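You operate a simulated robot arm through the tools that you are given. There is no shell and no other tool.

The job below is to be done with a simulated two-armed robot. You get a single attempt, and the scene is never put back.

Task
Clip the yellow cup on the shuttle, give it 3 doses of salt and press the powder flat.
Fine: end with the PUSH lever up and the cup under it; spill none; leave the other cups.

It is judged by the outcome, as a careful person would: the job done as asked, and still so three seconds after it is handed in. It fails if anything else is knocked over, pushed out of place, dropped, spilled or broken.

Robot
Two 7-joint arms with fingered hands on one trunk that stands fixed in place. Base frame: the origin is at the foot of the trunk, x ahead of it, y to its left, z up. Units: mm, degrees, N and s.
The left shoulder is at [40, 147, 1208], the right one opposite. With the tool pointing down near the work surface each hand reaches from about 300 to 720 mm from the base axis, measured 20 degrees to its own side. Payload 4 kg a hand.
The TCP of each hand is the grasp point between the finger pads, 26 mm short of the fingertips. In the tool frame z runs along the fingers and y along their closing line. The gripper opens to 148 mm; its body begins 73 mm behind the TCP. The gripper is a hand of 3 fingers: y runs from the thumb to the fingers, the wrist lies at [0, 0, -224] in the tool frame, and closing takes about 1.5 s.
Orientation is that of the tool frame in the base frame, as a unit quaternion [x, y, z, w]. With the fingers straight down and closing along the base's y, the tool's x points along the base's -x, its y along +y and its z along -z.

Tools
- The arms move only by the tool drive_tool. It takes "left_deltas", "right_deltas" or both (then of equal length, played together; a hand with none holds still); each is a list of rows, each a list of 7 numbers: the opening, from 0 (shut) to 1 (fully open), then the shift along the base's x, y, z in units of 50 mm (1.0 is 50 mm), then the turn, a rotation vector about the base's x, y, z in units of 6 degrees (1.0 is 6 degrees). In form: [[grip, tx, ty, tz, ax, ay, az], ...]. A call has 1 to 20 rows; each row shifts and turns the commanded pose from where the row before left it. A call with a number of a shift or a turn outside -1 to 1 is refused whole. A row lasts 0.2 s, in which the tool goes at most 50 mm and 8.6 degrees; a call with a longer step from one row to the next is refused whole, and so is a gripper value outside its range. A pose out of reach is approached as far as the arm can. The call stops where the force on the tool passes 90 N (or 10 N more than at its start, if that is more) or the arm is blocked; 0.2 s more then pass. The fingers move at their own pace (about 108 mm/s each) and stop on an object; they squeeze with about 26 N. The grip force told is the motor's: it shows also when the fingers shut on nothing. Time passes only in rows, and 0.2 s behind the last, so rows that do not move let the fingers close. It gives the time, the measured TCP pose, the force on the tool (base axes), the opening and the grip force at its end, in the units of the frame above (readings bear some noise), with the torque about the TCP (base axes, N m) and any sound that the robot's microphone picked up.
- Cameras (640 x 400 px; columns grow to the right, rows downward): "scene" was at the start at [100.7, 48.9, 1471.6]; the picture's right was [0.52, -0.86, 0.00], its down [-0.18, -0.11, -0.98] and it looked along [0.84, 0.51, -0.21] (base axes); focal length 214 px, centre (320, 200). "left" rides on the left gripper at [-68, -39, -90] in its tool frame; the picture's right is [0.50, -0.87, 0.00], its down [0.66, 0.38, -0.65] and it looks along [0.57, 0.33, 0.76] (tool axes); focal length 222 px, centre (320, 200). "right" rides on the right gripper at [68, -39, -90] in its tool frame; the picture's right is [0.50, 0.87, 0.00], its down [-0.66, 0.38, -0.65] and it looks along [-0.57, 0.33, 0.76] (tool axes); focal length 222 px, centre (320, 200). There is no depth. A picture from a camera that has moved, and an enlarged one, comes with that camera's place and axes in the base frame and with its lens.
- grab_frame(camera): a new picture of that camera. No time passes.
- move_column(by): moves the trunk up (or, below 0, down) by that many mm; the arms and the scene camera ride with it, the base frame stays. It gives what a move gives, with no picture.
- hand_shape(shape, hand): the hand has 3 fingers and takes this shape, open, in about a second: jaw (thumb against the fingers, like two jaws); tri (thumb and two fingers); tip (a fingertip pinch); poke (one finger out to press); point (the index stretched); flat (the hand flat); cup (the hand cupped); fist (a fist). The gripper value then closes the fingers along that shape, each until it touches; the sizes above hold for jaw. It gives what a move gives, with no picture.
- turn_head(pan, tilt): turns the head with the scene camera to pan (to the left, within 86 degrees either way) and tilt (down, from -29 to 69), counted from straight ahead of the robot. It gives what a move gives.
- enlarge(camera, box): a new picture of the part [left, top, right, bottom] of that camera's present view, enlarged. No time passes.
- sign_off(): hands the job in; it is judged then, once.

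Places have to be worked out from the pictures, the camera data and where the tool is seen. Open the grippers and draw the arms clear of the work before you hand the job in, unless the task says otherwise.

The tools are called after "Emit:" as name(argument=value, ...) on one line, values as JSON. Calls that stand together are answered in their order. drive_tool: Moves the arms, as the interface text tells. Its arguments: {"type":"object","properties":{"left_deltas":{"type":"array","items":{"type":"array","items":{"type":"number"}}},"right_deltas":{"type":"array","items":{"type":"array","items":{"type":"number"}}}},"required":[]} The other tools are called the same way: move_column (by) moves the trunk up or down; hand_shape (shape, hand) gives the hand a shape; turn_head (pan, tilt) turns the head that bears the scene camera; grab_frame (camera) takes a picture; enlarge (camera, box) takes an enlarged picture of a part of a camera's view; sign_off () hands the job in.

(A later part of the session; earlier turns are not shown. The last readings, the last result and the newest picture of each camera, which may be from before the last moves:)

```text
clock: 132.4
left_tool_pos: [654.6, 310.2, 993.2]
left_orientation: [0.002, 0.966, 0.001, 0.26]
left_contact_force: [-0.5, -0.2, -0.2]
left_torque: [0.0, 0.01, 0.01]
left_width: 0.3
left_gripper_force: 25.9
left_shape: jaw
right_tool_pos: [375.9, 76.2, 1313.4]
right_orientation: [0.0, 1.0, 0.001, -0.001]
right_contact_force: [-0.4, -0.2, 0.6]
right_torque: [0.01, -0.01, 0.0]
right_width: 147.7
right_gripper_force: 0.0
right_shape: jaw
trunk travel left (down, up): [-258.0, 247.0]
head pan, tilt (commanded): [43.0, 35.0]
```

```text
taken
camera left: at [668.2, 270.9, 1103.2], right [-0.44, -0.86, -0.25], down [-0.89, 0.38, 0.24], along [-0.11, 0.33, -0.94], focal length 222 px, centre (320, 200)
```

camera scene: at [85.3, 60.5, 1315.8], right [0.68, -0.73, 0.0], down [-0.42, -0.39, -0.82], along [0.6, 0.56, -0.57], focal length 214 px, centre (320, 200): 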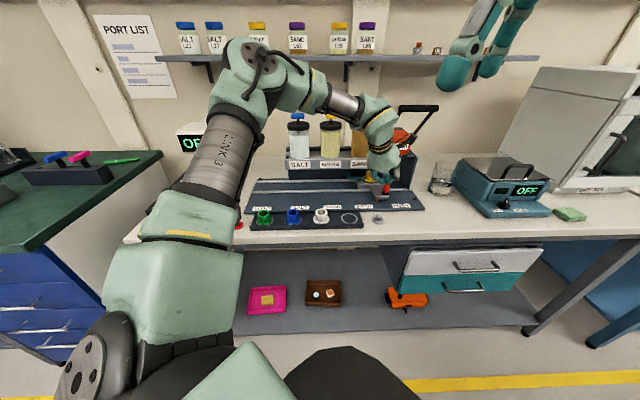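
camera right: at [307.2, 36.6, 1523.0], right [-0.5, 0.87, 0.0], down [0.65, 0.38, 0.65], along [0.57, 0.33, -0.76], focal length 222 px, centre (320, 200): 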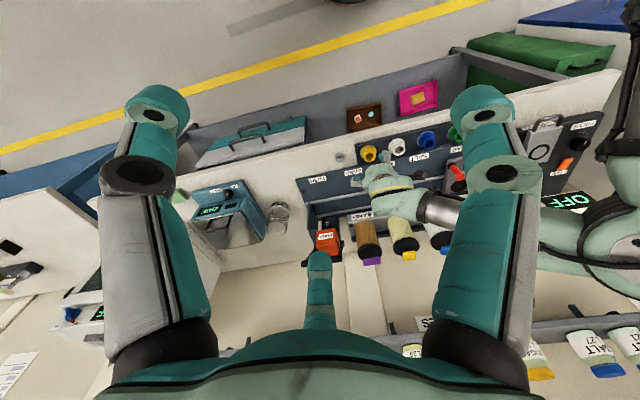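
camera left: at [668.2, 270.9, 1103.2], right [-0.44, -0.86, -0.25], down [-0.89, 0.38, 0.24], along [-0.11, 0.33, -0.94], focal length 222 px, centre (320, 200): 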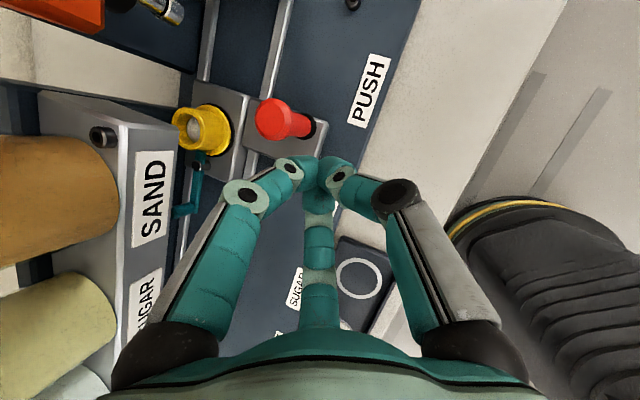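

The trunk is lower; the shuttle is at about +400 mm with the post at (714, 325). I set the fingertips behind the post again and lower them.

Emit:
drive_tool(left_deltas=[[0, 0.196, 0.368, 0, 0, 0, 0], [0, 0.196, 0.368, 0, 0, 0, 0], [0, 0, 0, -0.5, 0, 0, 0], [0, 0, 0, -0.48, 0, 0, 0], [0, 0, 0, 0, 0, 0, 0], [0, 0, 0, 0, 0, 0, 0]])

Emit:
grab_frame(camera="left")

Emit:
enlarge(camera="scene", box=[330, 120, 450, 220])

```text
clock: 133.8
left_tool_pos: [674.1, 346.2, 941.4]
left_orientation: [0.002, 0.966, 0.001, 0.259]
left_contact_force: [0.8, -0.2, 0.4]
left_torque: [-0.01, 0.0, 0.01]
left_width: 0.0
left_gripper_force: 26.1
left_shape: jaw
right_tool_pos: [374.3, 76.1, 1313.7]
right_orientation: [0.0, 1.0, 0.001, 0.0]
right_contact_force: [-0.7, 0.8, -0.1]
right_torque: [-0.01, 0.01, 0.02]
right_width: 147.8
right_gripper_force: 0.1
right_shape: jaw
trunk travel left (down, up): [-258.0, 247.0]
head pan, tilt (commanded): [43.0, 35.0]
```

```text
taken
camera left: at [687.4, 307.3, 1052.5], right [-0.44, -0.86, -0.25], down [-0.89, 0.38, 0.24], along [-0.11, 0.33, -0.94], focal length 222 px, centre (320, 200)
```

left: 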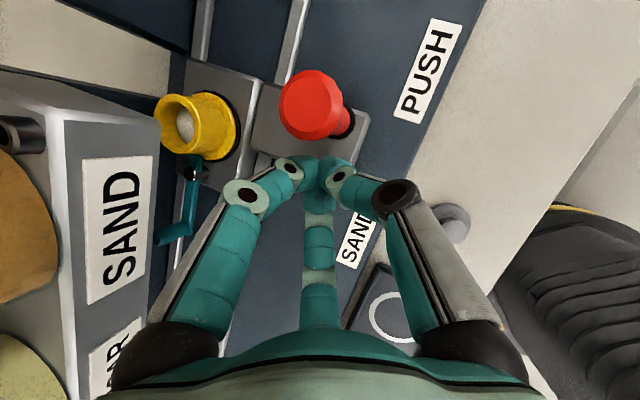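

```text
4.00 times, centred on (390, 170) of scene
camera zoom: at [85.5, 60.6, 1315.8], right [0.68, -0.73, 0.0], down [-0.42, -0.39, -0.82], along [0.6, 0.56, -0.57], focal length 858 px, centre (40, 320)
```

zoom: 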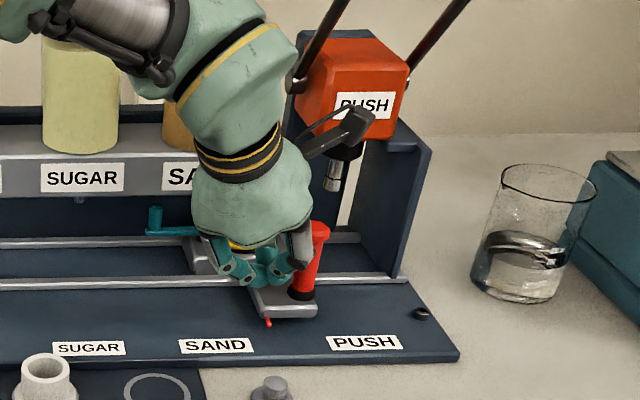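

In place behind the post with no reach complaint. I push 60 mm.

Emit:
drive_tool(left_deltas=[[0, 0.1414, -0.1414, 0, 0, 0, 0], [0, 0.1414, -0.1414, 0, 0, 0, 0], [0, 0.1414, -0.1414, 0, 0, 0, 0], [0, 0.1414, -0.1414, 0, 0, 0, 0], [0, 0.1414, -0.1414, 0, 0, 0, 0], [0, 0.1414, -0.1414, 0, 0, 0, 0], [0, 0, 0, 0, 0, 0, 0]])

Emit:
grab_frame(camera="left")

Emit:
enlarge(camera="scene", box=[330, 120, 450, 220])

```text
clock: 135.4
left_tool_pos: [708.9, 308.8, 945.6]
left_orientation: [0.001, 0.965, 0.001, 0.26]
left_contact_force: [-0.6, 0.5, -0.3]
left_torque: [0.01, 0.0, 0.0]
left_width: 0.1
left_gripper_force: 26.0
left_shape: jaw
left hand out of reach, approached as far as the arm can: row 6
right_tool_pos: [375.7, 75.8, 1313.1]
right_orientation: [0.0, 1.0, 0.001, 0.001]
right_contact_force: [0.0, 0.3, -0.4]
right_torque: [-0.01, -0.01, -0.01]
right_width: 147.9
right_gripper_force: 0.0
right_shape: jaw
trunk travel left (down, up): [-258.0, 247.0]
head pan, tilt (commanded): [43.0, 35.0]
```

```text
taken
camera left: at [723.0, 268.2, 1056.2], right [-0.44, -0.86, -0.25], down [-0.89, 0.38, 0.24], along [-0.11, 0.33, -0.94], focal length 222 px, centre (320, 200)
```

left: 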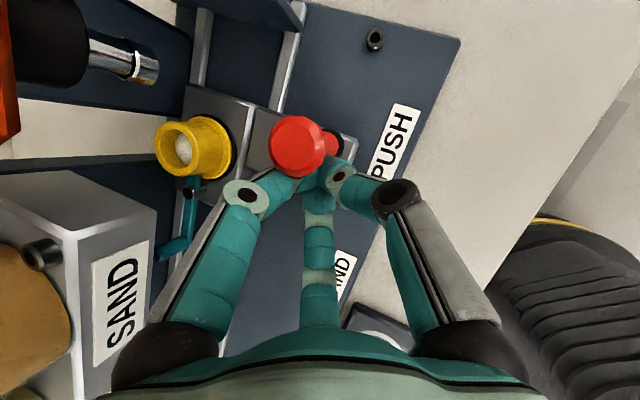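

```text
4.00 times, centred on (390, 170) of scene
camera zoom: at [85.5, 60.7, 1315.8], right [0.68, -0.73, 0.0], down [-0.42, -0.39, -0.82], along [0.6, 0.56, -0.57], focal length 858 px, centre (40, 320)
```

zoom: 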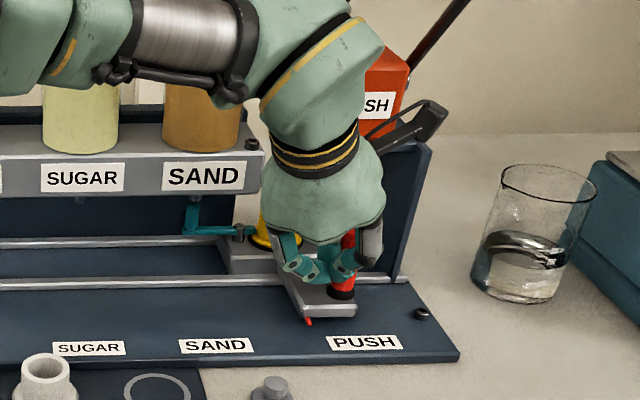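

The arm stops again about 46 mm short of PUSH. A steeper forward tilt brings the wrist closer to the shoulder, so I tilt to 45° (with a compensating small retreat) and check.

Emit:
drive_tool(left_deltas=[[0, -0.3, 0.1, 0.1, 0, 0, 0], [0, -0.1, 0, 0, 0, -0.9, 0], [0, -0.1, 0, 0, 0, -0.9, 0], [0, 0, 0, 0, 0, -0.7, 0], [0, 0, 0, 0, 0, 0, 0]])

Emit:
grab_frame(camera="left")

Emit:
enlarge(camera="scene", box=[330, 120, 450, 220])

```text
clock: 136.6
left_tool_pos: [685.0, 312.9, 951.0]
left_orientation: [0.002, 0.924, 0.002, 0.383]
left_contact_force: [0.5, 0.9, 0.3]
left_torque: [-0.01, 0.0, 0.01]
left_width: 0.1
left_gripper_force: 25.7
left_shape: jaw
right_tool_pos: [375.1, 75.2, 1313.5]
right_orientation: [0.0, 1.0, 0.002, 0.0]
right_contact_force: [-0.2, 0.7, 0.0]
right_torque: [-0.02, 0.01, -0.03]
right_width: 147.9
right_gripper_force: 0.1
right_shape: jaw
trunk travel left (down, up): [-258.0, 247.0]
head pan, tilt (commanded): [43.0, 35.0]
```

```text
taken
camera left: at [668.6, 273.0, 1061.0], right [-0.36, -0.86, -0.36], down [-0.92, 0.38, 0.0], along [0.14, 0.33, -0.93], focal length 222 px, centre (320, 200)
```

left: 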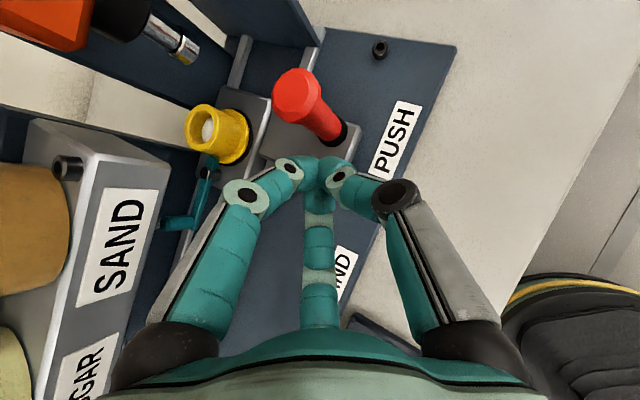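

```text
4.00 times, centred on (390, 170) of scene
camera zoom: at [85.6, 60.6, 1315.8], right [0.68, -0.73, 0.0], down [-0.42, -0.39, -0.82], along [0.6, 0.56, -0.57], focal length 858 px, centre (40, 320)
```

zoom: 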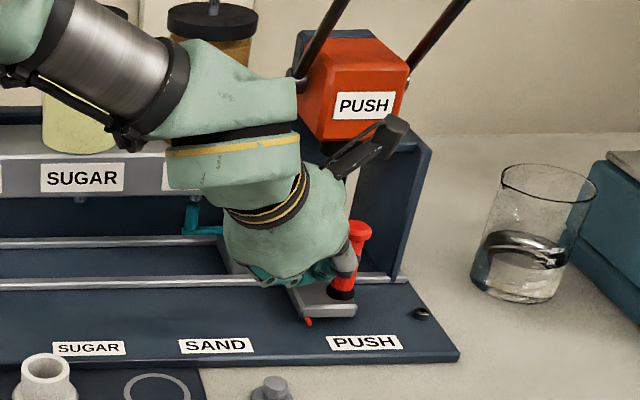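

Good: the tilt leaves the fingertips just behind the post. I push along the rail another ~45 mm.

Emit:
drive_tool(left_deltas=[[0, 0.1, 0, -0.08, 0, 0, 0], [0, 0.127, -0.127, 0, 0, 0, 0], [0, 0.127, -0.127, 0, 0, 0, 0], [0, 0.127, -0.127, 0, 0, 0, 0], [0, 0.127, -0.127, 0, 0, 0, 0], [0, 0, 0, 0, 0, 0, 0]])

Emit:
grab_frame(camera="left")

Emit:
enlarge(camera="scene", box=[330, 120, 450, 220])

```text
clock: 138.0
left_tool_pos: [714.8, 286.5, 948.5]
left_orientation: [0.002, 0.924, 0.002, 0.383]
left_contact_force: [0.0, 0.2, 0.0]
left_torque: [0.01, 0.02, 0.02]
left_width: 0.0
left_gripper_force: 25.9
left_shape: jaw
right_tool_pos: [375.0, 75.5, 1314.4]
right_orientation: [0.0, 1.0, 0.0, 0.0]
right_contact_force: [0.8, 0.0, 0.5]
right_torque: [-0.06, 0.02, 0.02]
right_width: 147.9
right_gripper_force: 0.0
right_shape: jaw
trunk travel left (down, up): [-258.0, 247.0]
head pan, tilt (commanded): [43.0, 35.0]
```

```text
taken
camera left: at [699.3, 247.3, 1057.5], right [-0.36, -0.86, -0.36], down [-0.92, 0.38, 0.0], along [0.14, 0.33, -0.93], focal length 222 px, centre (320, 200)
```

left: 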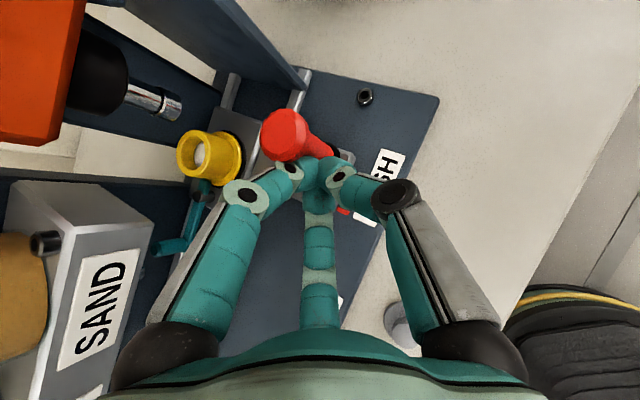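

```text
4.00 times, centred on (390, 170) of scene
camera zoom: at [85.2, 60.7, 1315.8], right [0.68, -0.73, 0.0], down [-0.42, -0.39, -0.82], along [0.6, 0.56, -0.57], focal length 858 px, centre (40, 320)
```

zoom: 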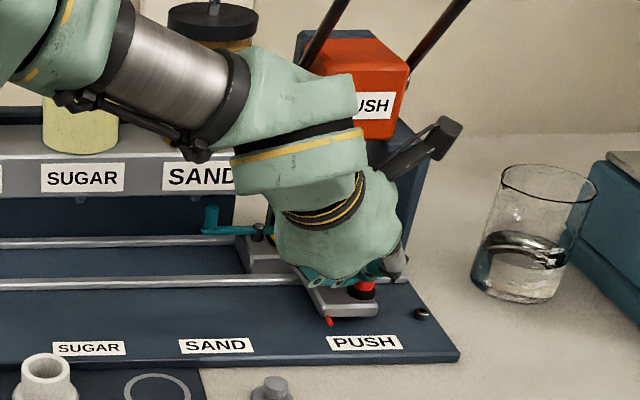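

Pointer at ~+454 mm, PUSH at ~+481: about 27 mm to go. I push on gently.

Emit:
drive_tool(left_deltas=[[0, 0.113, -0.113, 0, 0, 0, 0], [0, 0.113, -0.113, 0, 0, 0, 0], [0, 0.113, -0.113, 0, 0, 0, 0], [0, 0, 0, 0, 0, 0, 0]])

Emit:
enlarge(camera="scene", box=[360, 170, 430, 220])

Emit:
grab_frame(camera="left")

```text
clock: 139.0
left_tool_pos: [730.2, 272.2, 947.6]
left_orientation: [0.002, 0.924, 0.001, 0.384]
left_contact_force: [-0.7, 0.5, 0.3]
left_torque: [0.02, -0.02, 0.02]
left_width: 0.0
left_gripper_force: 25.4
left_shape: jaw
right_tool_pos: [373.6, 77.1, 1312.8]
right_orientation: [0.0, 1.0, 0.001, 0.0]
right_contact_force: [-0.2, 0.0, -0.7]
right_torque: [0.02, 0.01, -0.01]
right_width: 148.1
right_gripper_force: 0.1
right_shape: jaw
trunk travel left (down, up): [-258.0, 247.0]
head pan, tilt (commanded): [43.0, 35.0]
```

```text
8.00 times, centred on (395, 195) of scene
camera zoom: at [85.4, 60.6, 1315.8], right [0.68, -0.73, 0.0], down [-0.42, -0.39, -0.82], along [0.6, 0.56, -0.57], focal length 1716 px, centre (-280, 240)
```

zoom: 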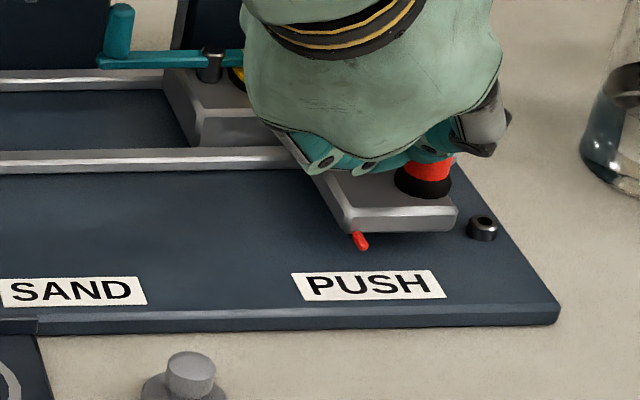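

```text
taken
camera left: at [713.6, 232.0, 1057.9], right [-0.36, -0.86, -0.36], down [-0.92, 0.38, 0.0], along [0.14, 0.33, -0.93], focal length 222 px, centre (320, 200)
```

left: 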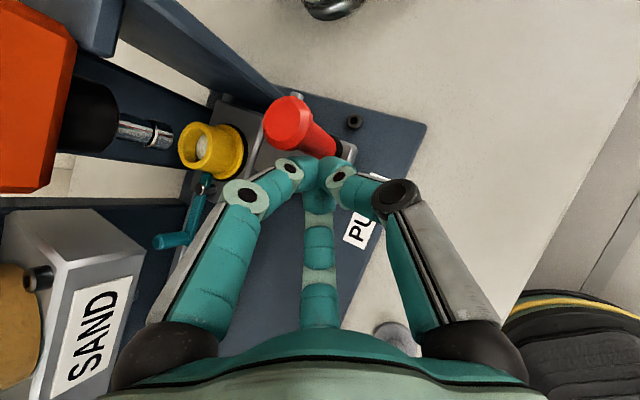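

The pointer is aligned with the PUSH label (480.4 vs 480.8). I withdraw the fingers backward and up, then check the cup against the plunger.

Emit:
drive_tool(left_deltas=[[0, -0.25, 0.1, 0, 0, 0, 0], [0, -0.5, 0, 0.3, 0, 0, 0], [0, -0.6, -0.1, 0.6, 0, 0, 0], [0, -0.6, -0.2, 0.6, 0, 0, 0], [0, -0.6, -0.2, 0.6, 0, 0, 0], [0, -0.6, -0.2, 0.4, 0, 0, 0], [0, 0, 0, 0, 0, 0, 0]])

Emit:
turn_head(pan=26, tilt=22)

Emit:
grab_frame(camera="scene")

Emit:
grab_frame(camera="left")

```text
clock: 140.6
left_tool_pos: [574.4, 242.3, 1070.7]
left_orientation: [0.002, 0.924, 0.0, 0.382]
left_contact_force: [0.1, 0.6, -0.2]
left_torque: [0.01, 0.01, -0.02]
left_width: 0.2
left_gripper_force: 26.2
left_shape: jaw
right_tool_pos: [375.5, 76.2, 1313.3]
right_orientation: [0.0, 1.0, 0.001, 0.001]
right_contact_force: [-0.6, 0.0, -0.1]
right_torque: [0.01, -0.03, 0.0]
right_width: 148.0
right_gripper_force: 0.1
right_shape: jaw
trunk travel left (down, up): [-258.0, 247.0]
head pan, tilt (commanded): [43.0, 35.0]
```

```text
clock: 141.4
left_tool_pos: [576.1, 241.1, 1070.3]
left_orientation: [0.002, 0.924, 0.002, 0.383]
left_contact_force: [0.7, -0.5, 0.1]
left_torque: [-0.02, 0.02, 0.0]
left_width: 0.0
left_gripper_force: 26.0
left_shape: jaw
right_tool_pos: [374.4, 75.5, 1313.7]
right_orientation: [0.0, 1.0, 0.001, -0.001]
right_contact_force: [-0.4, 0.3, 0.4]
right_torque: [0.02, 0.01, 0.01]
right_width: 148.0
right_gripper_force: 0.1
right_shape: jaw
trunk travel left (down, up): [-258.0, 247.0]
head pan, tilt (commanded): [26.0, 22.0]
```

```text
taken
camera scene: at [104.2, 41.2, 1336.4], right [0.44, -0.9, 0.0], down [-0.34, -0.16, -0.93], along [0.83, 0.41, -0.38], focal length 214 px, centre (320, 200)
```

scene: 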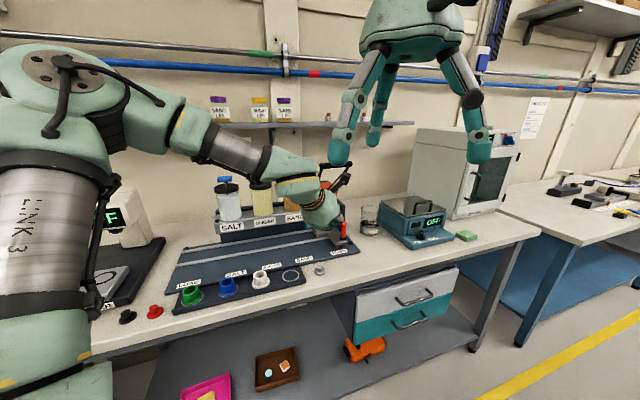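

```text
taken
camera left: at [559.1, 201.3, 1182.0], right [-0.36, -0.86, -0.36], down [-0.92, 0.38, 0.0], along [0.14, 0.33, -0.93], focal length 222 px, centre (320, 200)
```

left: 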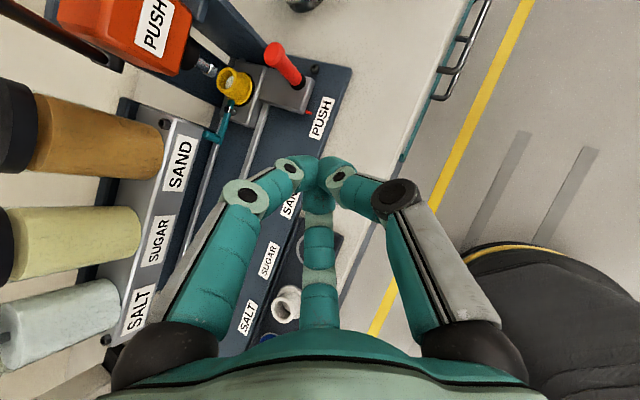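

The shuttle is at PUSH. I zoom the left camera on cup and plunger, and plan the lever.

Emit:
enlarge(camera="left", box=[60, 0, 360, 180])

Emit:
enlarge(camera="left", box=[190, 40, 290, 130])

```text
2.13 times, centred on (210, 90) of left
camera zoom: at [559.1, 201.3, 1182.0], right [-0.36, -0.86, -0.36], down [-0.92, 0.38, 0.0], along [0.14, 0.33, -0.93], focal length 474 px, centre (555, 435)
```

zoom: 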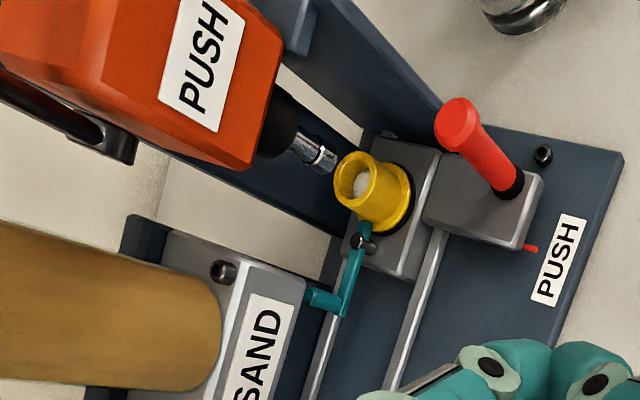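

```text
4.44 times, centred on (240, 85) of left
camera zoom: at [559.1, 201.3, 1182.0], right [-0.36, -0.86, -0.36], down [-0.92, 0.38, 0.0], along [0.14, 0.33, -0.93], focal length 987 px, centre (676, 711)
```

zoom: 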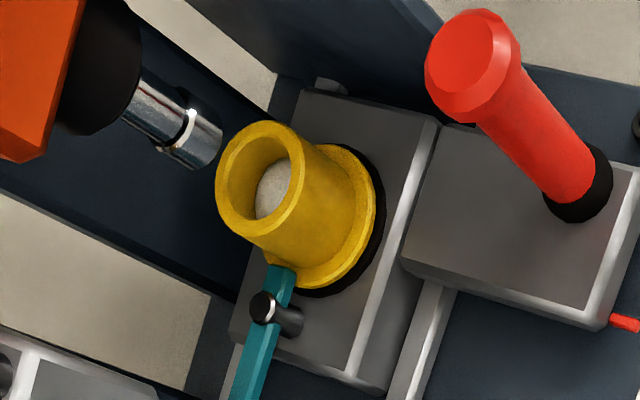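

Plunger axis and cup line up, with a mound of salt in the cup. For the lever I want the hand reaching forward and pressing from above with two finger backs: I re-orient to a 60° forward tilt toward az 30°, in free air.

Emit:
drive_tool(left_deltas=[[0, 0, 0, 0, 0, 0.9375, 0], [0, 0, 0, 0, 0, 0.9375, 0], [0, 0, 0, 0, 0, 0.9375, 0], [0, 0, 0, 0, 0, 0.9375, 0], [0, 0, 0, 0, 0, 0.9375, 0], [0, 0, 0, 0, 0, 0.9375, 0], [0, 0, 0, 0, 0, 0.9375, 0], [0, 0, 0, 0, 0, 0.9375, 0], [0, 0, 0, 0, 0.5, -0.866, 0], [0, 0, 0, 0, 0.5, -0.866, 0], [0, 0, 0, 0, 0.5, -0.866, 0], [0, 0, 0, 0, 0.5, -0.866, 0], [0, 0, 0, 0, 0.5, -0.866, 0], [0, 0, 0, 0, 0.5, -0.866, 0], [0, 0, 0, 0, 0.5, -0.866, 0], [0, 0, 0, 0, 0.5, -0.866, 0], [0, 0, 0, 0, 0.5, -0.866, 0], [0, 0, 0, 0, 0.5, -0.866, 0], [0, 0, 0, 0, 0, 0, 0]])

Emit:
move_column(by=120)

Emit:
grab_frame(camera="left")

Emit:
grab_frame(camera="scene")

```text
clock: 145.4
left_tool_pos: [572.3, 246.8, 1076.0]
left_orientation: [0.015, 0.844, 0.249, 0.475]
left_contact_force: [-1.0, 0.5, 0.2]
left_torque: [0.04, 0.03, 0.0]
left_width: 0.1
left_gripper_force: 26.1
left_shape: jaw
left hand out of reach, approached as far as the arm can: row 8, 18
right_tool_pos: [375.0, 75.8, 1313.3]
right_orientation: [0.0, 1.0, 0.001, 0.001]
right_contact_force: [0.1, -0.2, 0.4]
right_torque: [-0.01, -0.01, -0.02]
right_width: 147.8
right_gripper_force: 0.1
right_shape: jaw
trunk travel left (down, up): [-258.0, 247.0]
head pan, tilt (commanded): [26.0, 22.0]
```

```text
clock: 146.9
left_tool_pos: [572.2, 247.4, 1194.8]
left_orientation: [0.015, 0.844, 0.249, 0.474]
left_contact_force: [-1.1, 0.6, 0.8]
left_torque: [0.01, -0.01, 0.03]
left_width: 0.1
left_gripper_force: 26.1
left_shape: jaw
right_tool_pos: [373.6, 76.2, 1432.5]
right_orientation: [0.0, 1.0, 0.001, 0.001]
right_contact_force: [0.2, 0.0, -0.7]
right_torque: [0.01, -0.02, 0.03]
right_width: 147.9
right_gripper_force: 0.0
right_shape: jaw
trunk travel left (down, up): [-378.0, 127.0]
head pan, tilt (commanded): [26.0, 22.0]
```

```text
taken
camera left: at [545.9, 158.3, 1269.1], right [-0.09, -0.63, -0.77], down [-0.97, 0.24, -0.08], along [0.23, 0.74, -0.63], focal length 222 px, centre (320, 200)
```

left: 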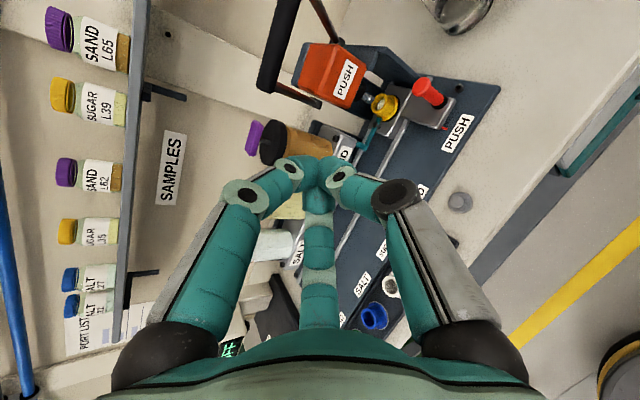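

```text
taken
camera scene: at [104.6, 41.3, 1455.6], right [0.44, -0.9, 0.0], down [-0.34, -0.16, -0.93], along [0.83, 0.41, -0.37], focal length 214 px, centre (320, 200)
```

scene: 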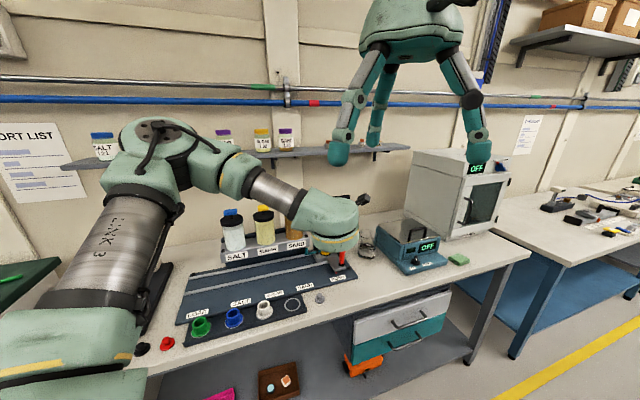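

I see the black lever bar in the left camera. I enlarge to place it.

Emit:
enlarge(camera="left", box=[220, 0, 420, 140])

Emit:
enlarge(camera="scene", box=[290, 170, 400, 280])

```text
2.86 times, centred on (320, 70) of left
camera zoom: at [545.9, 158.3, 1269.1], right [-0.09, -0.63, -0.77], down [-0.97, 0.24, -0.08], along [0.23, 0.74, -0.63], focal length 635 px, centre (320, 571)
```

zoom: 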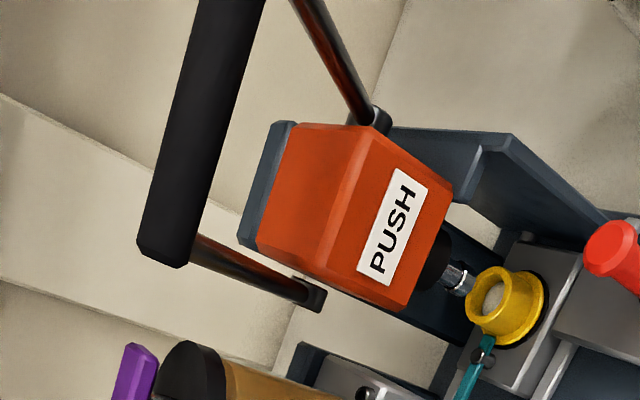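

```text
3.64 times, centred on (345, 225) of scene
camera zoom: at [104.6, 41.3, 1455.6], right [0.44, -0.9, 0.0], down [-0.34, -0.16, -0.93], along [0.83, 0.41, -0.37], focal length 780 px, centre (229, 109)
```

zoom: 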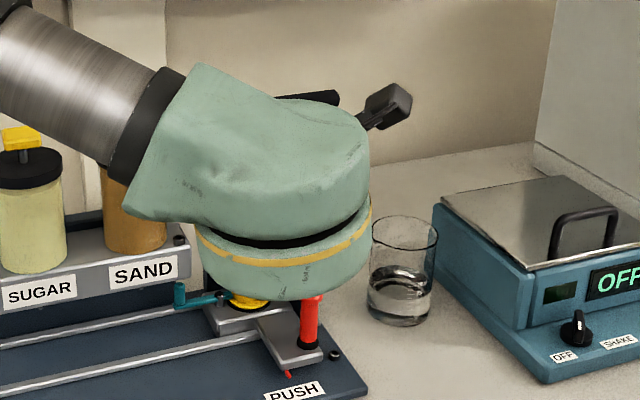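

The bar's left end is at about (712, 330, 1181), centre ≈ (750, 291), pivot about 100 mm behind and 130 mm lower. I raise and move the hand over the bar.

Emit:
drive_tool(left_deltas=[[0, 0, 0, 0.5, 0, 0, 0], [0, 0, 0, 0.5, 0, 0, 0], [0, 0.739, 0.195, 0, 0, 0, 0], [0, 0.739, 0.195, 0, 0, 0, 0], [0, 0.739, 0.195, 0, 0, 0, 0], [0, 0.739, 0.195, 0, 0, 0, 0], [0, 0.739, 0.195, 0, 0, 0, 0], [0, 0, 0, 0, 0, 0, 0], [0, 0, 0, 0, 0, 0, 0]])

Emit:
grab_frame(camera="left")

Emit:
enlarge(camera="scene", box=[270, 120, 420, 280])

```text
clock: 148.9
left_tool_pos: [739.6, 313.6, 1241.6]
left_orientation: [0.015, 0.844, 0.249, 0.475]
left_contact_force: [-0.4, 0.6, -0.4]
left_torque: [0.0, -0.02, 0.01]
left_width: 0.1
left_gripper_force: 26.4
left_shape: jaw
left hand out of reach, approached as far as the arm can: row 7
right_tool_pos: [375.2, 75.8, 1432.4]
right_orientation: [-0.001, 1.0, 0.001, 0.0]
right_contact_force: [0.0, -0.6, -0.7]
right_torque: [-0.01, 0.02, 0.02]
right_width: 147.9
right_gripper_force: 0.1
right_shape: jaw
trunk travel left (down, up): [-378.0, 127.0]
head pan, tilt (commanded): [26.0, 22.0]
```

```text
taken
camera left: at [712.8, 223.9, 1316.4], right [-0.09, -0.63, -0.77], down [-0.97, 0.24, -0.08], along [0.23, 0.74, -0.63], focal length 222 px, centre (320, 200)
```

left: 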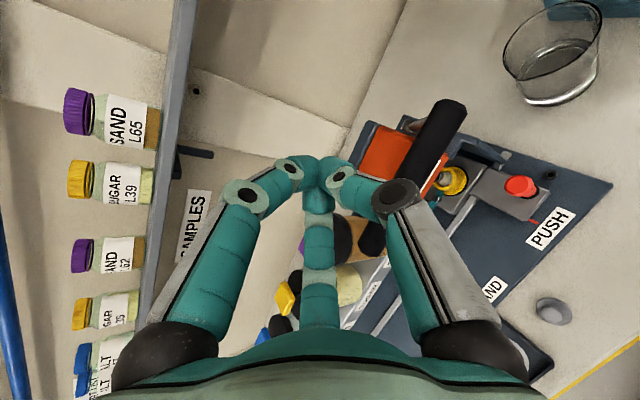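

```text
2.50 times, centred on (345, 200) of scene
camera zoom: at [105.1, 41.2, 1455.6], right [0.44, -0.9, 0.0], down [-0.34, -0.16, -0.93], along [0.83, 0.41, -0.38], focal length 536 px, centre (258, 200)
```

zoom: 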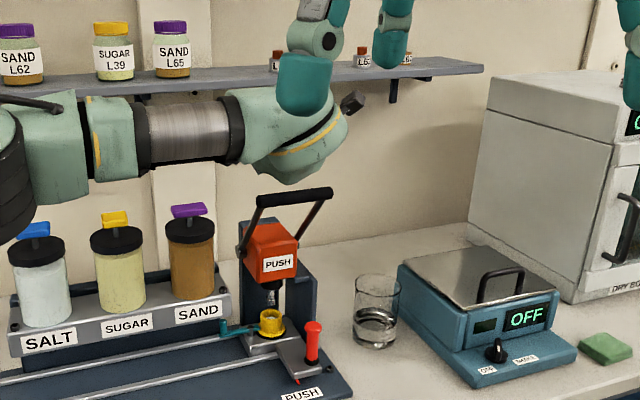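

The hand is above the bar, ~20 mm left of its centre — fine. Since the arm works better with the shoulder lower, I raise the hand 70 mm and drop the trunk 90 mm, ending just above the bar.

Emit:
drive_tool(left_deltas=[[0, 0, 0, 0.7, 0, 0, 0], [0, 0, 0, 0.7, 0, 0, 0], [0, 0, 0, 0, 0, 0, 0]])

Emit:
move_column(by=-85)

Emit:
grab_frame(camera="left")

Emit:
enlarge(camera="scene", box=[290, 110, 410, 240])

```text
clock: 149.7
left_tool_pos: [733.4, 317.5, 1299.3]
left_orientation: [0.016, 0.845, 0.249, 0.474]
left_contact_force: [0.7, -0.6, -0.7]
left_torque: [-0.01, -0.02, 0.02]
left_width: 0.0
left_gripper_force: 25.6
left_shape: jaw
left hand out of reach, approached as far as the arm can: row 2
right_tool_pos: [376.2, 76.8, 1432.2]
right_orientation: [0.0, 1.0, 0.001, 0.0]
right_contact_force: [0.4, -0.5, 0.6]
right_torque: [0.01, 0.02, 0.0]
right_width: 148.0
right_gripper_force: 0.1
right_shape: jaw
trunk travel left (down, up): [-378.0, 127.0]
head pan, tilt (commanded): [26.0, 22.0]
```

```text
clock: 150.9
left_tool_pos: [734.1, 317.2, 1215.5]
left_orientation: [0.015, 0.844, 0.249, 0.475]
left_contact_force: [0.2, 0.3, -0.9]
left_torque: [-0.02, -0.03, 0.0]
left_width: 0.0
left_gripper_force: 26.5
left_shape: jaw
right_tool_pos: [375.4, 76.3, 1347.3]
right_orientation: [0.0, 1.0, 0.001, 0.0]
right_contact_force: [-0.1, 0.3, 0.7]
right_torque: [-0.03, 0.01, 0.0]
right_width: 147.8
right_gripper_force: 0.1
right_shape: jaw
trunk travel left (down, up): [-293.0, 212.0]
head pan, tilt (commanded): [26.0, 22.0]
```

```text
taken
camera left: at [706.5, 228.7, 1289.0], right [-0.09, -0.63, -0.77], down [-0.97, 0.24, -0.08], along [0.23, 0.74, -0.63], focal length 222 px, centre (320, 200)
```

left: 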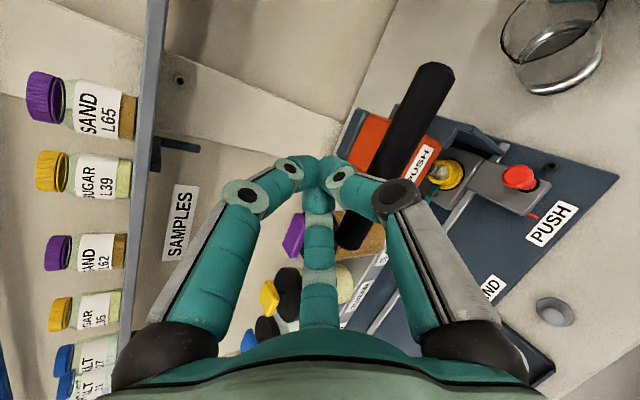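

```text
3.08 times, centred on (350, 175) of scene
camera zoom: at [104.5, 41.2, 1370.9], right [0.44, -0.9, 0.0], down [-0.34, -0.16, -0.93], along [0.83, 0.41, -0.37], focal length 660 px, centre (228, 277)
```

zoom: 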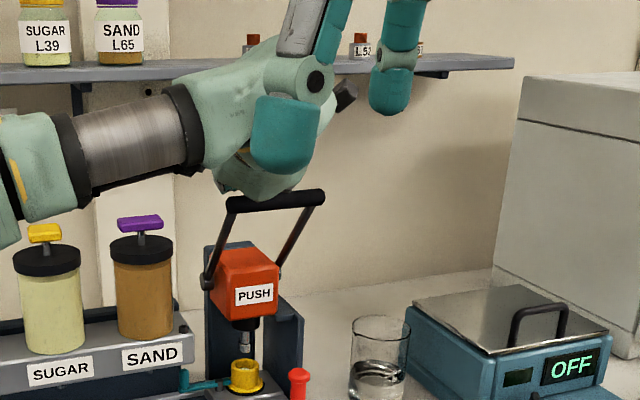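

The hand is just above the bar but near its left end. I try shifting 20 mm right, and move the idle right arm aside since it blocks the scene view.

Emit:
drive_tool(left_deltas=[[0, 0.15, -0.15, 0.05, 0, 0, 0], [0, 0.15, -0.15, 0, 0, 0, 0], [0, 0, 0, 0, 0, 0, 0], [0, 0, 0, 0, 0, 0, 0]], right_deltas=[[1, 0, -0.8, 0, 0, 0, 0], [1, 0, -0.9, 0, 0, 0, 0], [1, 0, -0.9, 0, 0, 0, 0], [1, 0, -0.8, 0, 0, 0, 0]])

Emit:
grab_frame(camera="left")

Emit:
enlarge(camera="scene", box=[290, 110, 410, 240])

```text
clock: 151.9
left_tool_pos: [733.8, 315.0, 1216.4]
left_orientation: [0.016, 0.844, 0.249, 0.474]
left_contact_force: [0.2, 0.1, 0.0]
left_torque: [0.03, 0.02, 0.04]
left_width: 0.0
left_gripper_force: 25.6
left_shape: jaw
left hand out of reach, approached as far as the arm can: row 1, 2
right_tool_pos: [372.5, -93.5, 1345.7]
right_orientation: [0.0, 1.0, 0.001, 0.0]
right_contact_force: [-0.2, 0.0, 0.6]
right_torque: [0.0, 0.0, 0.02]
right_width: 147.9
right_gripper_force: 0.0
right_shape: jaw
trunk travel left (down, up): [-293.0, 212.0]
head pan, tilt (commanded): [26.0, 22.0]
```

```text
taken
camera left: at [706.5, 226.1, 1289.5], right [-0.09, -0.63, -0.77], down [-0.97, 0.24, -0.08], along [0.23, 0.74, -0.63], focal length 222 px, centre (320, 200)
```

left: 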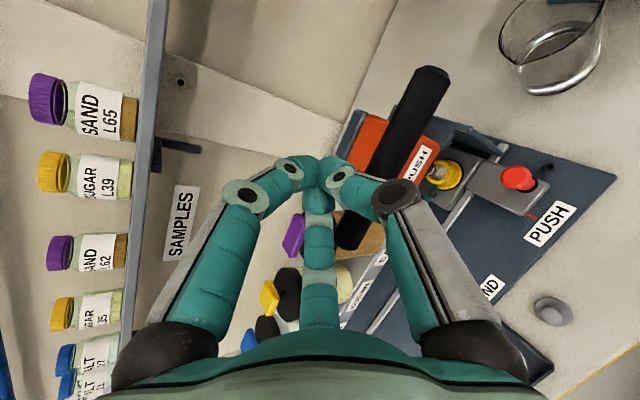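

```text
3.08 times, centred on (350, 175) of scene
camera zoom: at [104.4, 38.6, 1371.0], right [0.44, -0.9, 0.0], down [-0.34, -0.16, -0.93], along [0.83, 0.41, -0.37], focal length 660 px, centre (228, 277)
```

zoom: 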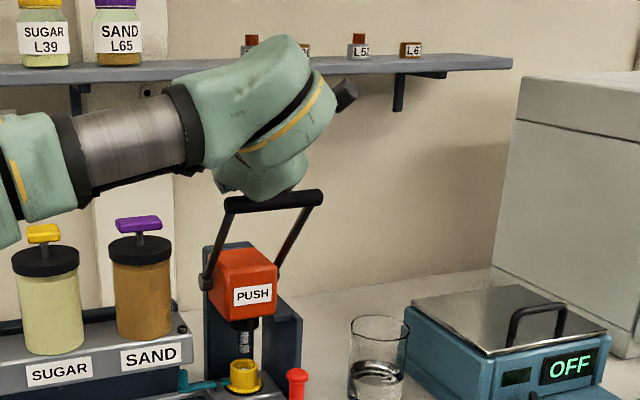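

The view is now clear and the finger backs are about at the bar. I press down 6 mm and see whether contact is felt.

Emit:
drive_tool(left_deltas=[[0, 0, 0, -0.06, 0, 0, 0], [0, 0, 0, -0.06, 0, 0, 0], [0, 0, 0, 0, 0, 0, 0]])

Emit:
enlarge(camera="left", box=[260, 60, 480, 280])

Emit:
enlarge(camera="scene", box=[300, 130, 380, 240])

```text
clock: 152.7
left_tool_pos: [733.0, 319.0, 1209.3]
left_orientation: [0.014, 0.844, 0.249, 0.474]
left_contact_force: [0.3, 0.1, 0.2]
left_torque: [-0.02, 0.03, 0.02]
left_width: 0.0
left_gripper_force: 26.4
left_shape: jaw
right_tool_pos: [372.9, -89.1, 1347.5]
right_orientation: [0.0, 1.0, 0.001, 0.0]
right_contact_force: [-0.3, 0.2, -0.1]
right_torque: [0.02, 0.0, -0.01]
right_width: 147.8
right_gripper_force: 0.1
right_shape: jaw
trunk travel left (down, up): [-293.0, 212.0]
head pan, tilt (commanded): [26.0, 22.0]
```

```text
1.82 times, centred on (370, 170) of left
camera zoom: at [706.5, 229.3, 1282.9], right [-0.09, -0.63, -0.77], down [-0.97, 0.24, -0.08], along [0.23, 0.74, -0.63], focal length 404 px, centre (229, 254)
```

zoom: 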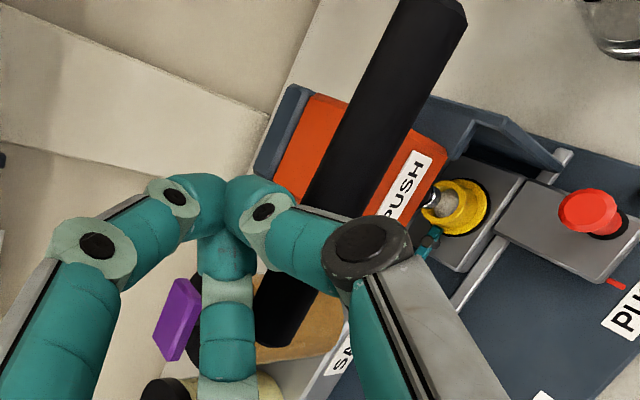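

```text
3.64 times, centred on (340, 185) of scene
camera zoom: at [104.6, 41.6, 1370.9], right [0.44, -0.9, 0.0], down [-0.34, -0.16, -0.93], along [0.83, 0.41, -0.38], focal length 780 px, centre (247, 254)
```

zoom: 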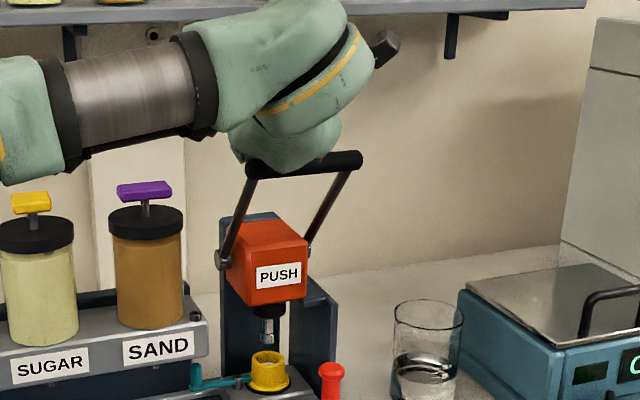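

No contact yet; the bar passes beneath thumb and the lower finger. I continue down in small steps.

Emit:
drive_tool(left_deltas=[[0, 0, 0, -0.08, 0, 0, 0], [0, 0, 0, -0.08, 0, 0, 0], [0, 0, 0, 0, 0, 0, 0]])

Emit:
enlarge(camera="scene", box=[300, 130, 380, 240])

```text
clock: 153.5
left_tool_pos: [733.6, 317.2, 1202.4]
left_orientation: [0.014, 0.844, 0.25, 0.475]
left_contact_force: [-0.5, -0.1, -0.4]
left_torque: [0.0, -0.01, 0.01]
left_width: 0.0
left_gripper_force: 25.8
left_shape: jaw
right_tool_pos: [373.2, -89.0, 1346.5]
right_orientation: [0.001, 1.0, 0.001, 0.0]
right_contact_force: [-0.1, -0.1, -0.4]
right_torque: [0.0, 0.01, -0.01]
right_width: 147.8
right_gripper_force: 0.0
right_shape: jaw
trunk travel left (down, up): [-293.0, 212.0]
head pan, tilt (commanded): [26.0, 22.0]
```

```text
3.64 times, centred on (340, 185) of scene
camera zoom: at [104.3, 41.0, 1370.9], right [0.44, -0.9, 0.0], down [-0.34, -0.16, -0.93], along [0.83, 0.41, -0.37], focal length 780 px, centre (247, 254)
```

zoom: 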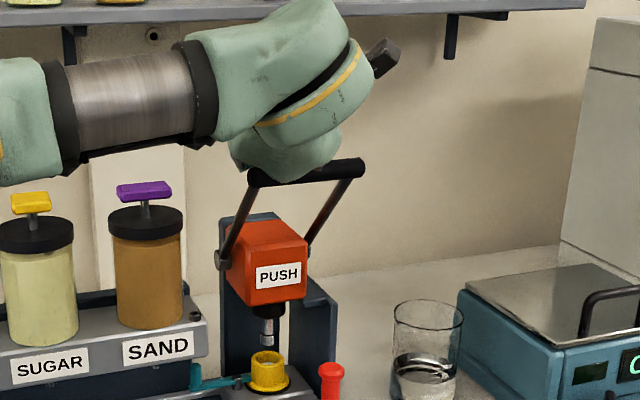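

The bar is moving with hardly any force. I follow its arc — toward me and down — in steps.

Emit:
drive_tool(left_deltas=[[0, -0.14, -0.14, -0.2, 0, 0, 0], [0, -0.14, -0.14, -0.22, 0, 0, 0], [0, 0, 0, 0, 0, 0, 0]])

Emit:
enlarge(camera="scene", box=[300, 130, 380, 240])

Emit:
enlarge(camera="left", box=[260, 60, 480, 280])

```text
clock: 154.3
left_tool_pos: [718.7, 302.8, 1180.5]
left_orientation: [0.015, 0.844, 0.249, 0.475]
left_contact_force: [0.4, 0.1, 0.7]
left_torque: [0.05, -0.01, -0.01]
left_width: 0.1
left_gripper_force: 26.1
left_shape: jaw
right_tool_pos: [371.6, -89.6, 1347.2]
right_orientation: [0.0, 1.0, 0.0, 0.0]
right_contact_force: [0.4, -0.1, 0.1]
right_torque: [0.01, -0.02, -0.05]
right_width: 147.9
right_gripper_force: 0.2
right_shape: jaw
trunk travel left (down, up): [-293.0, 212.0]
head pan, tilt (commanded): [26.0, 22.0]
```

```text
3.64 times, centred on (340, 185) of scene
camera zoom: at [104.5, 41.2, 1370.9], right [0.44, -0.9, 0.0], down [-0.34, -0.16, -0.93], along [0.83, 0.41, -0.37], focal length 780 px, centre (247, 254)
```

zoom: 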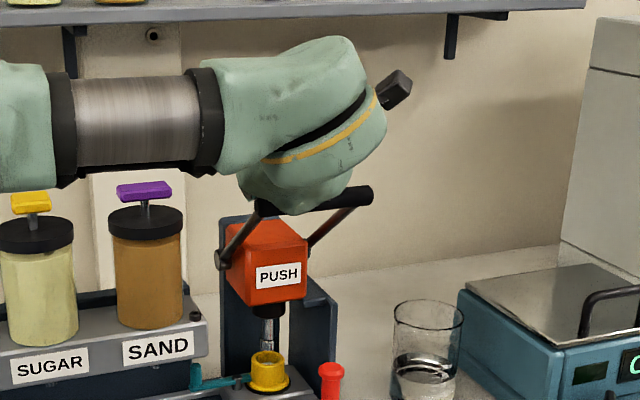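

```text
1.82 times, centred on (370, 170) of left
camera zoom: at [691.8, 213.7, 1254.7], right [-0.09, -0.63, -0.77], down [-0.97, 0.24, -0.08], along [0.23, 0.74, -0.63], focal length 404 px, centre (229, 254)
```

zoom: 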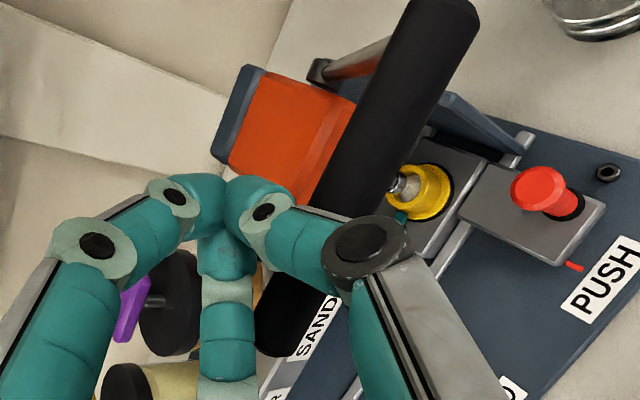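

Lever and plunger are coming down together with under 1 N. I continue along the arc.

Emit:
drive_tool(left_deltas=[[0, -0.12, -0.12, -0.28, 0, 0, 0], [0, -0.1, -0.1, -0.3, 0, 0, 0], [0, 0, 0, 0, 0, 0, 0]])

Emit:
enlarge(camera="scene", box=[300, 130, 380, 240])

Emit:
enlarge(camera="left", box=[260, 60, 480, 280])

```text
clock: 155.1
left_tool_pos: [708.6, 292.4, 1152.2]
left_orientation: [0.016, 0.844, 0.249, 0.474]
left_contact_force: [-0.4, -0.2, 0.3]
left_torque: [0.0, 0.03, -0.02]
left_width: 0.0
left_gripper_force: 26.6
left_shape: jaw
right_tool_pos: [372.7, -91.0, 1347.7]
right_orientation: [0.001, 1.0, 0.001, -0.001]
right_contact_force: [-0.1, -0.2, -0.7]
right_torque: [-0.02, 0.0, 0.02]
right_width: 147.6
right_gripper_force: 0.0
right_shape: jaw
trunk travel left (down, up): [-293.0, 212.0]
head pan, tilt (commanded): [26.0, 22.0]
```

```text
3.64 times, centred on (340, 185) of scene
camera zoom: at [104.4, 41.1, 1370.9], right [0.44, -0.9, 0.0], down [-0.34, -0.16, -0.93], along [0.83, 0.41, -0.37], focal length 780 px, centre (247, 254)
```

zoom: 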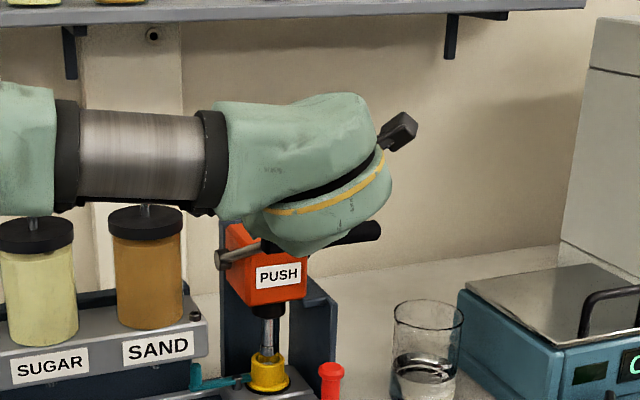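

```text
1.82 times, centred on (370, 170) of left
camera zoom: at [681.0, 204.2, 1225.7], right [-0.09, -0.63, -0.77], down [-0.97, 0.24, -0.08], along [0.23, 0.74, -0.63], focal length 404 px, centre (229, 254)
```

zoom: 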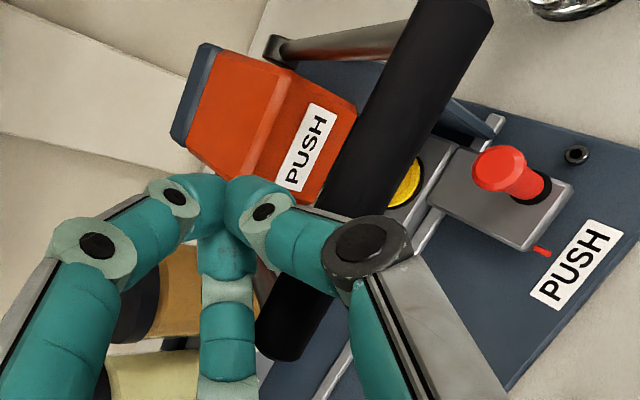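

The plunger tip has entered the cup with no resistance yet. I proceed in smaller steps and watch the force.

Emit:
drive_tool(left_deltas=[[0, -0.07, -0.07, -0.16, 0, 0, 0], [0, -0.06, -0.06, -0.16, 0, 0, 0], [0, 0, 0, 0, 0, 0, 0]])

Emit:
enlarge(camera="scene", box=[300, 130, 380, 240])

Emit:
enlarge(camera="left", box=[260, 60, 480, 280])

```text
clock: 155.9
left_tool_pos: [702.1, 285.8, 1135.6]
left_orientation: [0.015, 0.844, 0.248, 0.475]
left_contact_force: [0.6, 0.0, -0.6]
left_torque: [0.0, -0.01, -0.01]
left_width: 0.0
left_gripper_force: 25.7
left_shape: jaw
right_tool_pos: [372.4, -89.1, 1347.4]
right_orientation: [0.0, 1.0, 0.001, 0.0]
right_contact_force: [0.2, 0.2, -0.1]
right_torque: [0.03, 0.04, -0.01]
right_width: 147.9
right_gripper_force: 0.2
right_shape: jaw
trunk travel left (down, up): [-293.0, 212.0]
head pan, tilt (commanded): [26.0, 22.0]
```

```text
3.64 times, centred on (340, 185) of scene
camera zoom: at [104.4, 41.2, 1370.9], right [0.44, -0.9, 0.0], down [-0.34, -0.16, -0.93], along [0.83, 0.41, -0.37], focal length 780 px, centre (247, 254)
```

zoom: 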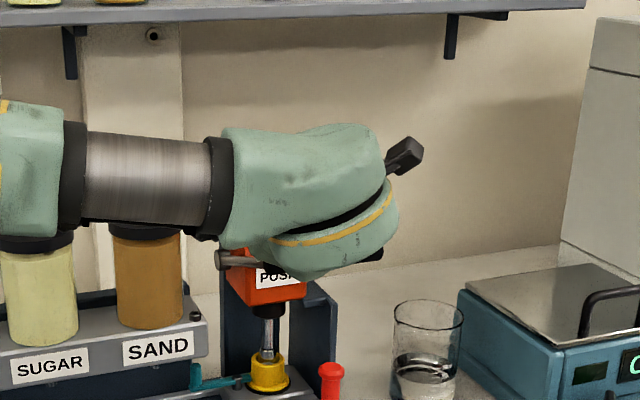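

```text
1.82 times, centred on (370, 170) of left
camera zoom: at [674.5, 196.6, 1209.4], right [-0.09, -0.63, -0.77], down [-0.97, 0.24, -0.08], along [0.23, 0.74, -0.63], focal length 404 px, centre (229, 254)
```

zoom: 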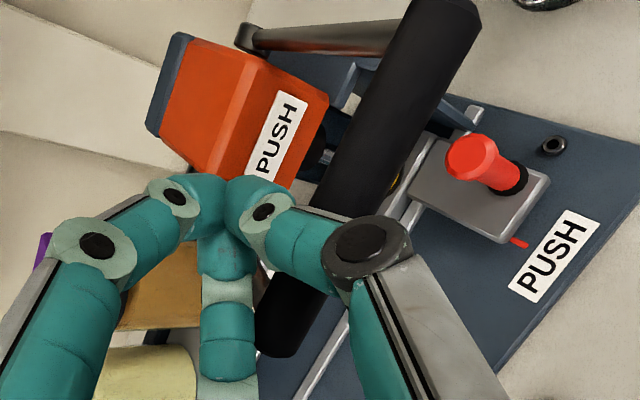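

Still almost no load. I continue down 16 mm more along the arc.

Emit:
drive_tool(left_deltas=[[0, -0.05, -0.05, -0.16, 0, 0, 0], [0, -0.05, -0.05, -0.16, 0, 0, 0], [0, 0, 0, 0, 0, 0, 0]])

Emit:
enlarge(camera="scene", box=[320, 160, 380, 240])

Emit:
enlarge(camera="left", box=[260, 60, 480, 280])

```text
clock: 156.7
left_tool_pos: [695.9, 279.7, 1119.0]
left_orientation: [0.015, 0.844, 0.248, 0.475]
left_contact_force: [1.5, 0.1, 6.3]
left_torque: [0.08, 0.04, -0.08]
left_width: 0.0
left_gripper_force: 25.6
left_shape: jaw
right_tool_pos: [371.7, -89.2, 1346.3]
right_orientation: [-0.001, 1.0, 0.0, 0.0]
right_contact_force: [-0.1, -0.1, 0.3]
right_torque: [0.03, -0.01, 0.0]
right_width: 147.7
right_gripper_force: 0.1
right_shape: jaw
trunk travel left (down, up): [-293.0, 212.0]
head pan, tilt (commanded): [26.0, 22.0]
```

```text
5.00 times, centred on (350, 200) of scene
camera zoom: at [104.2, 41.0, 1371.0], right [0.44, -0.9, 0.0], down [-0.34, -0.16, -0.93], along [0.83, 0.41, -0.37], focal length 1072 px, centre (170, 200)
```

zoom: 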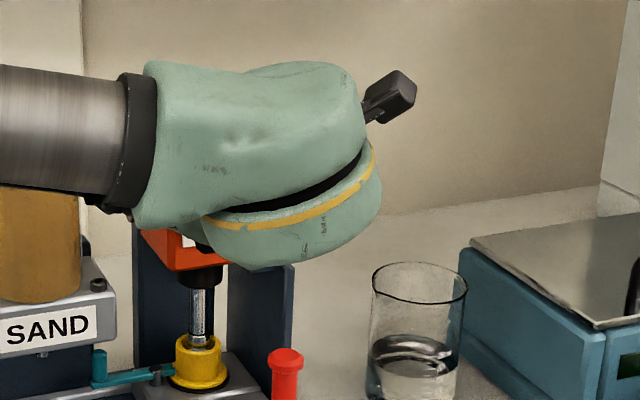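

```text
1.82 times, centred on (370, 170) of left
camera zoom: at [668.7, 191.5, 1193.2], right [-0.09, -0.63, -0.77], down [-0.97, 0.24, -0.08], along [0.23, 0.74, -0.63], focal length 404 px, centre (229, 254)
```

zoom: 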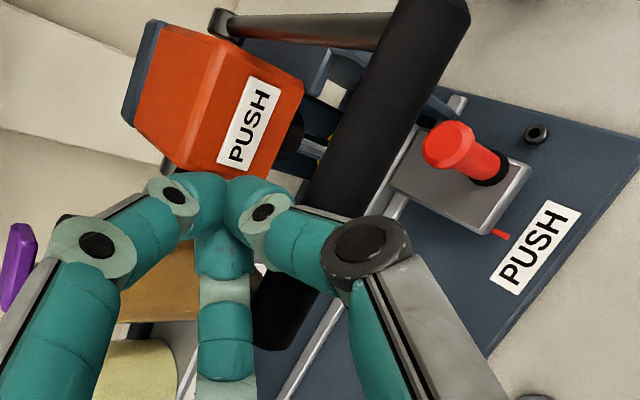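

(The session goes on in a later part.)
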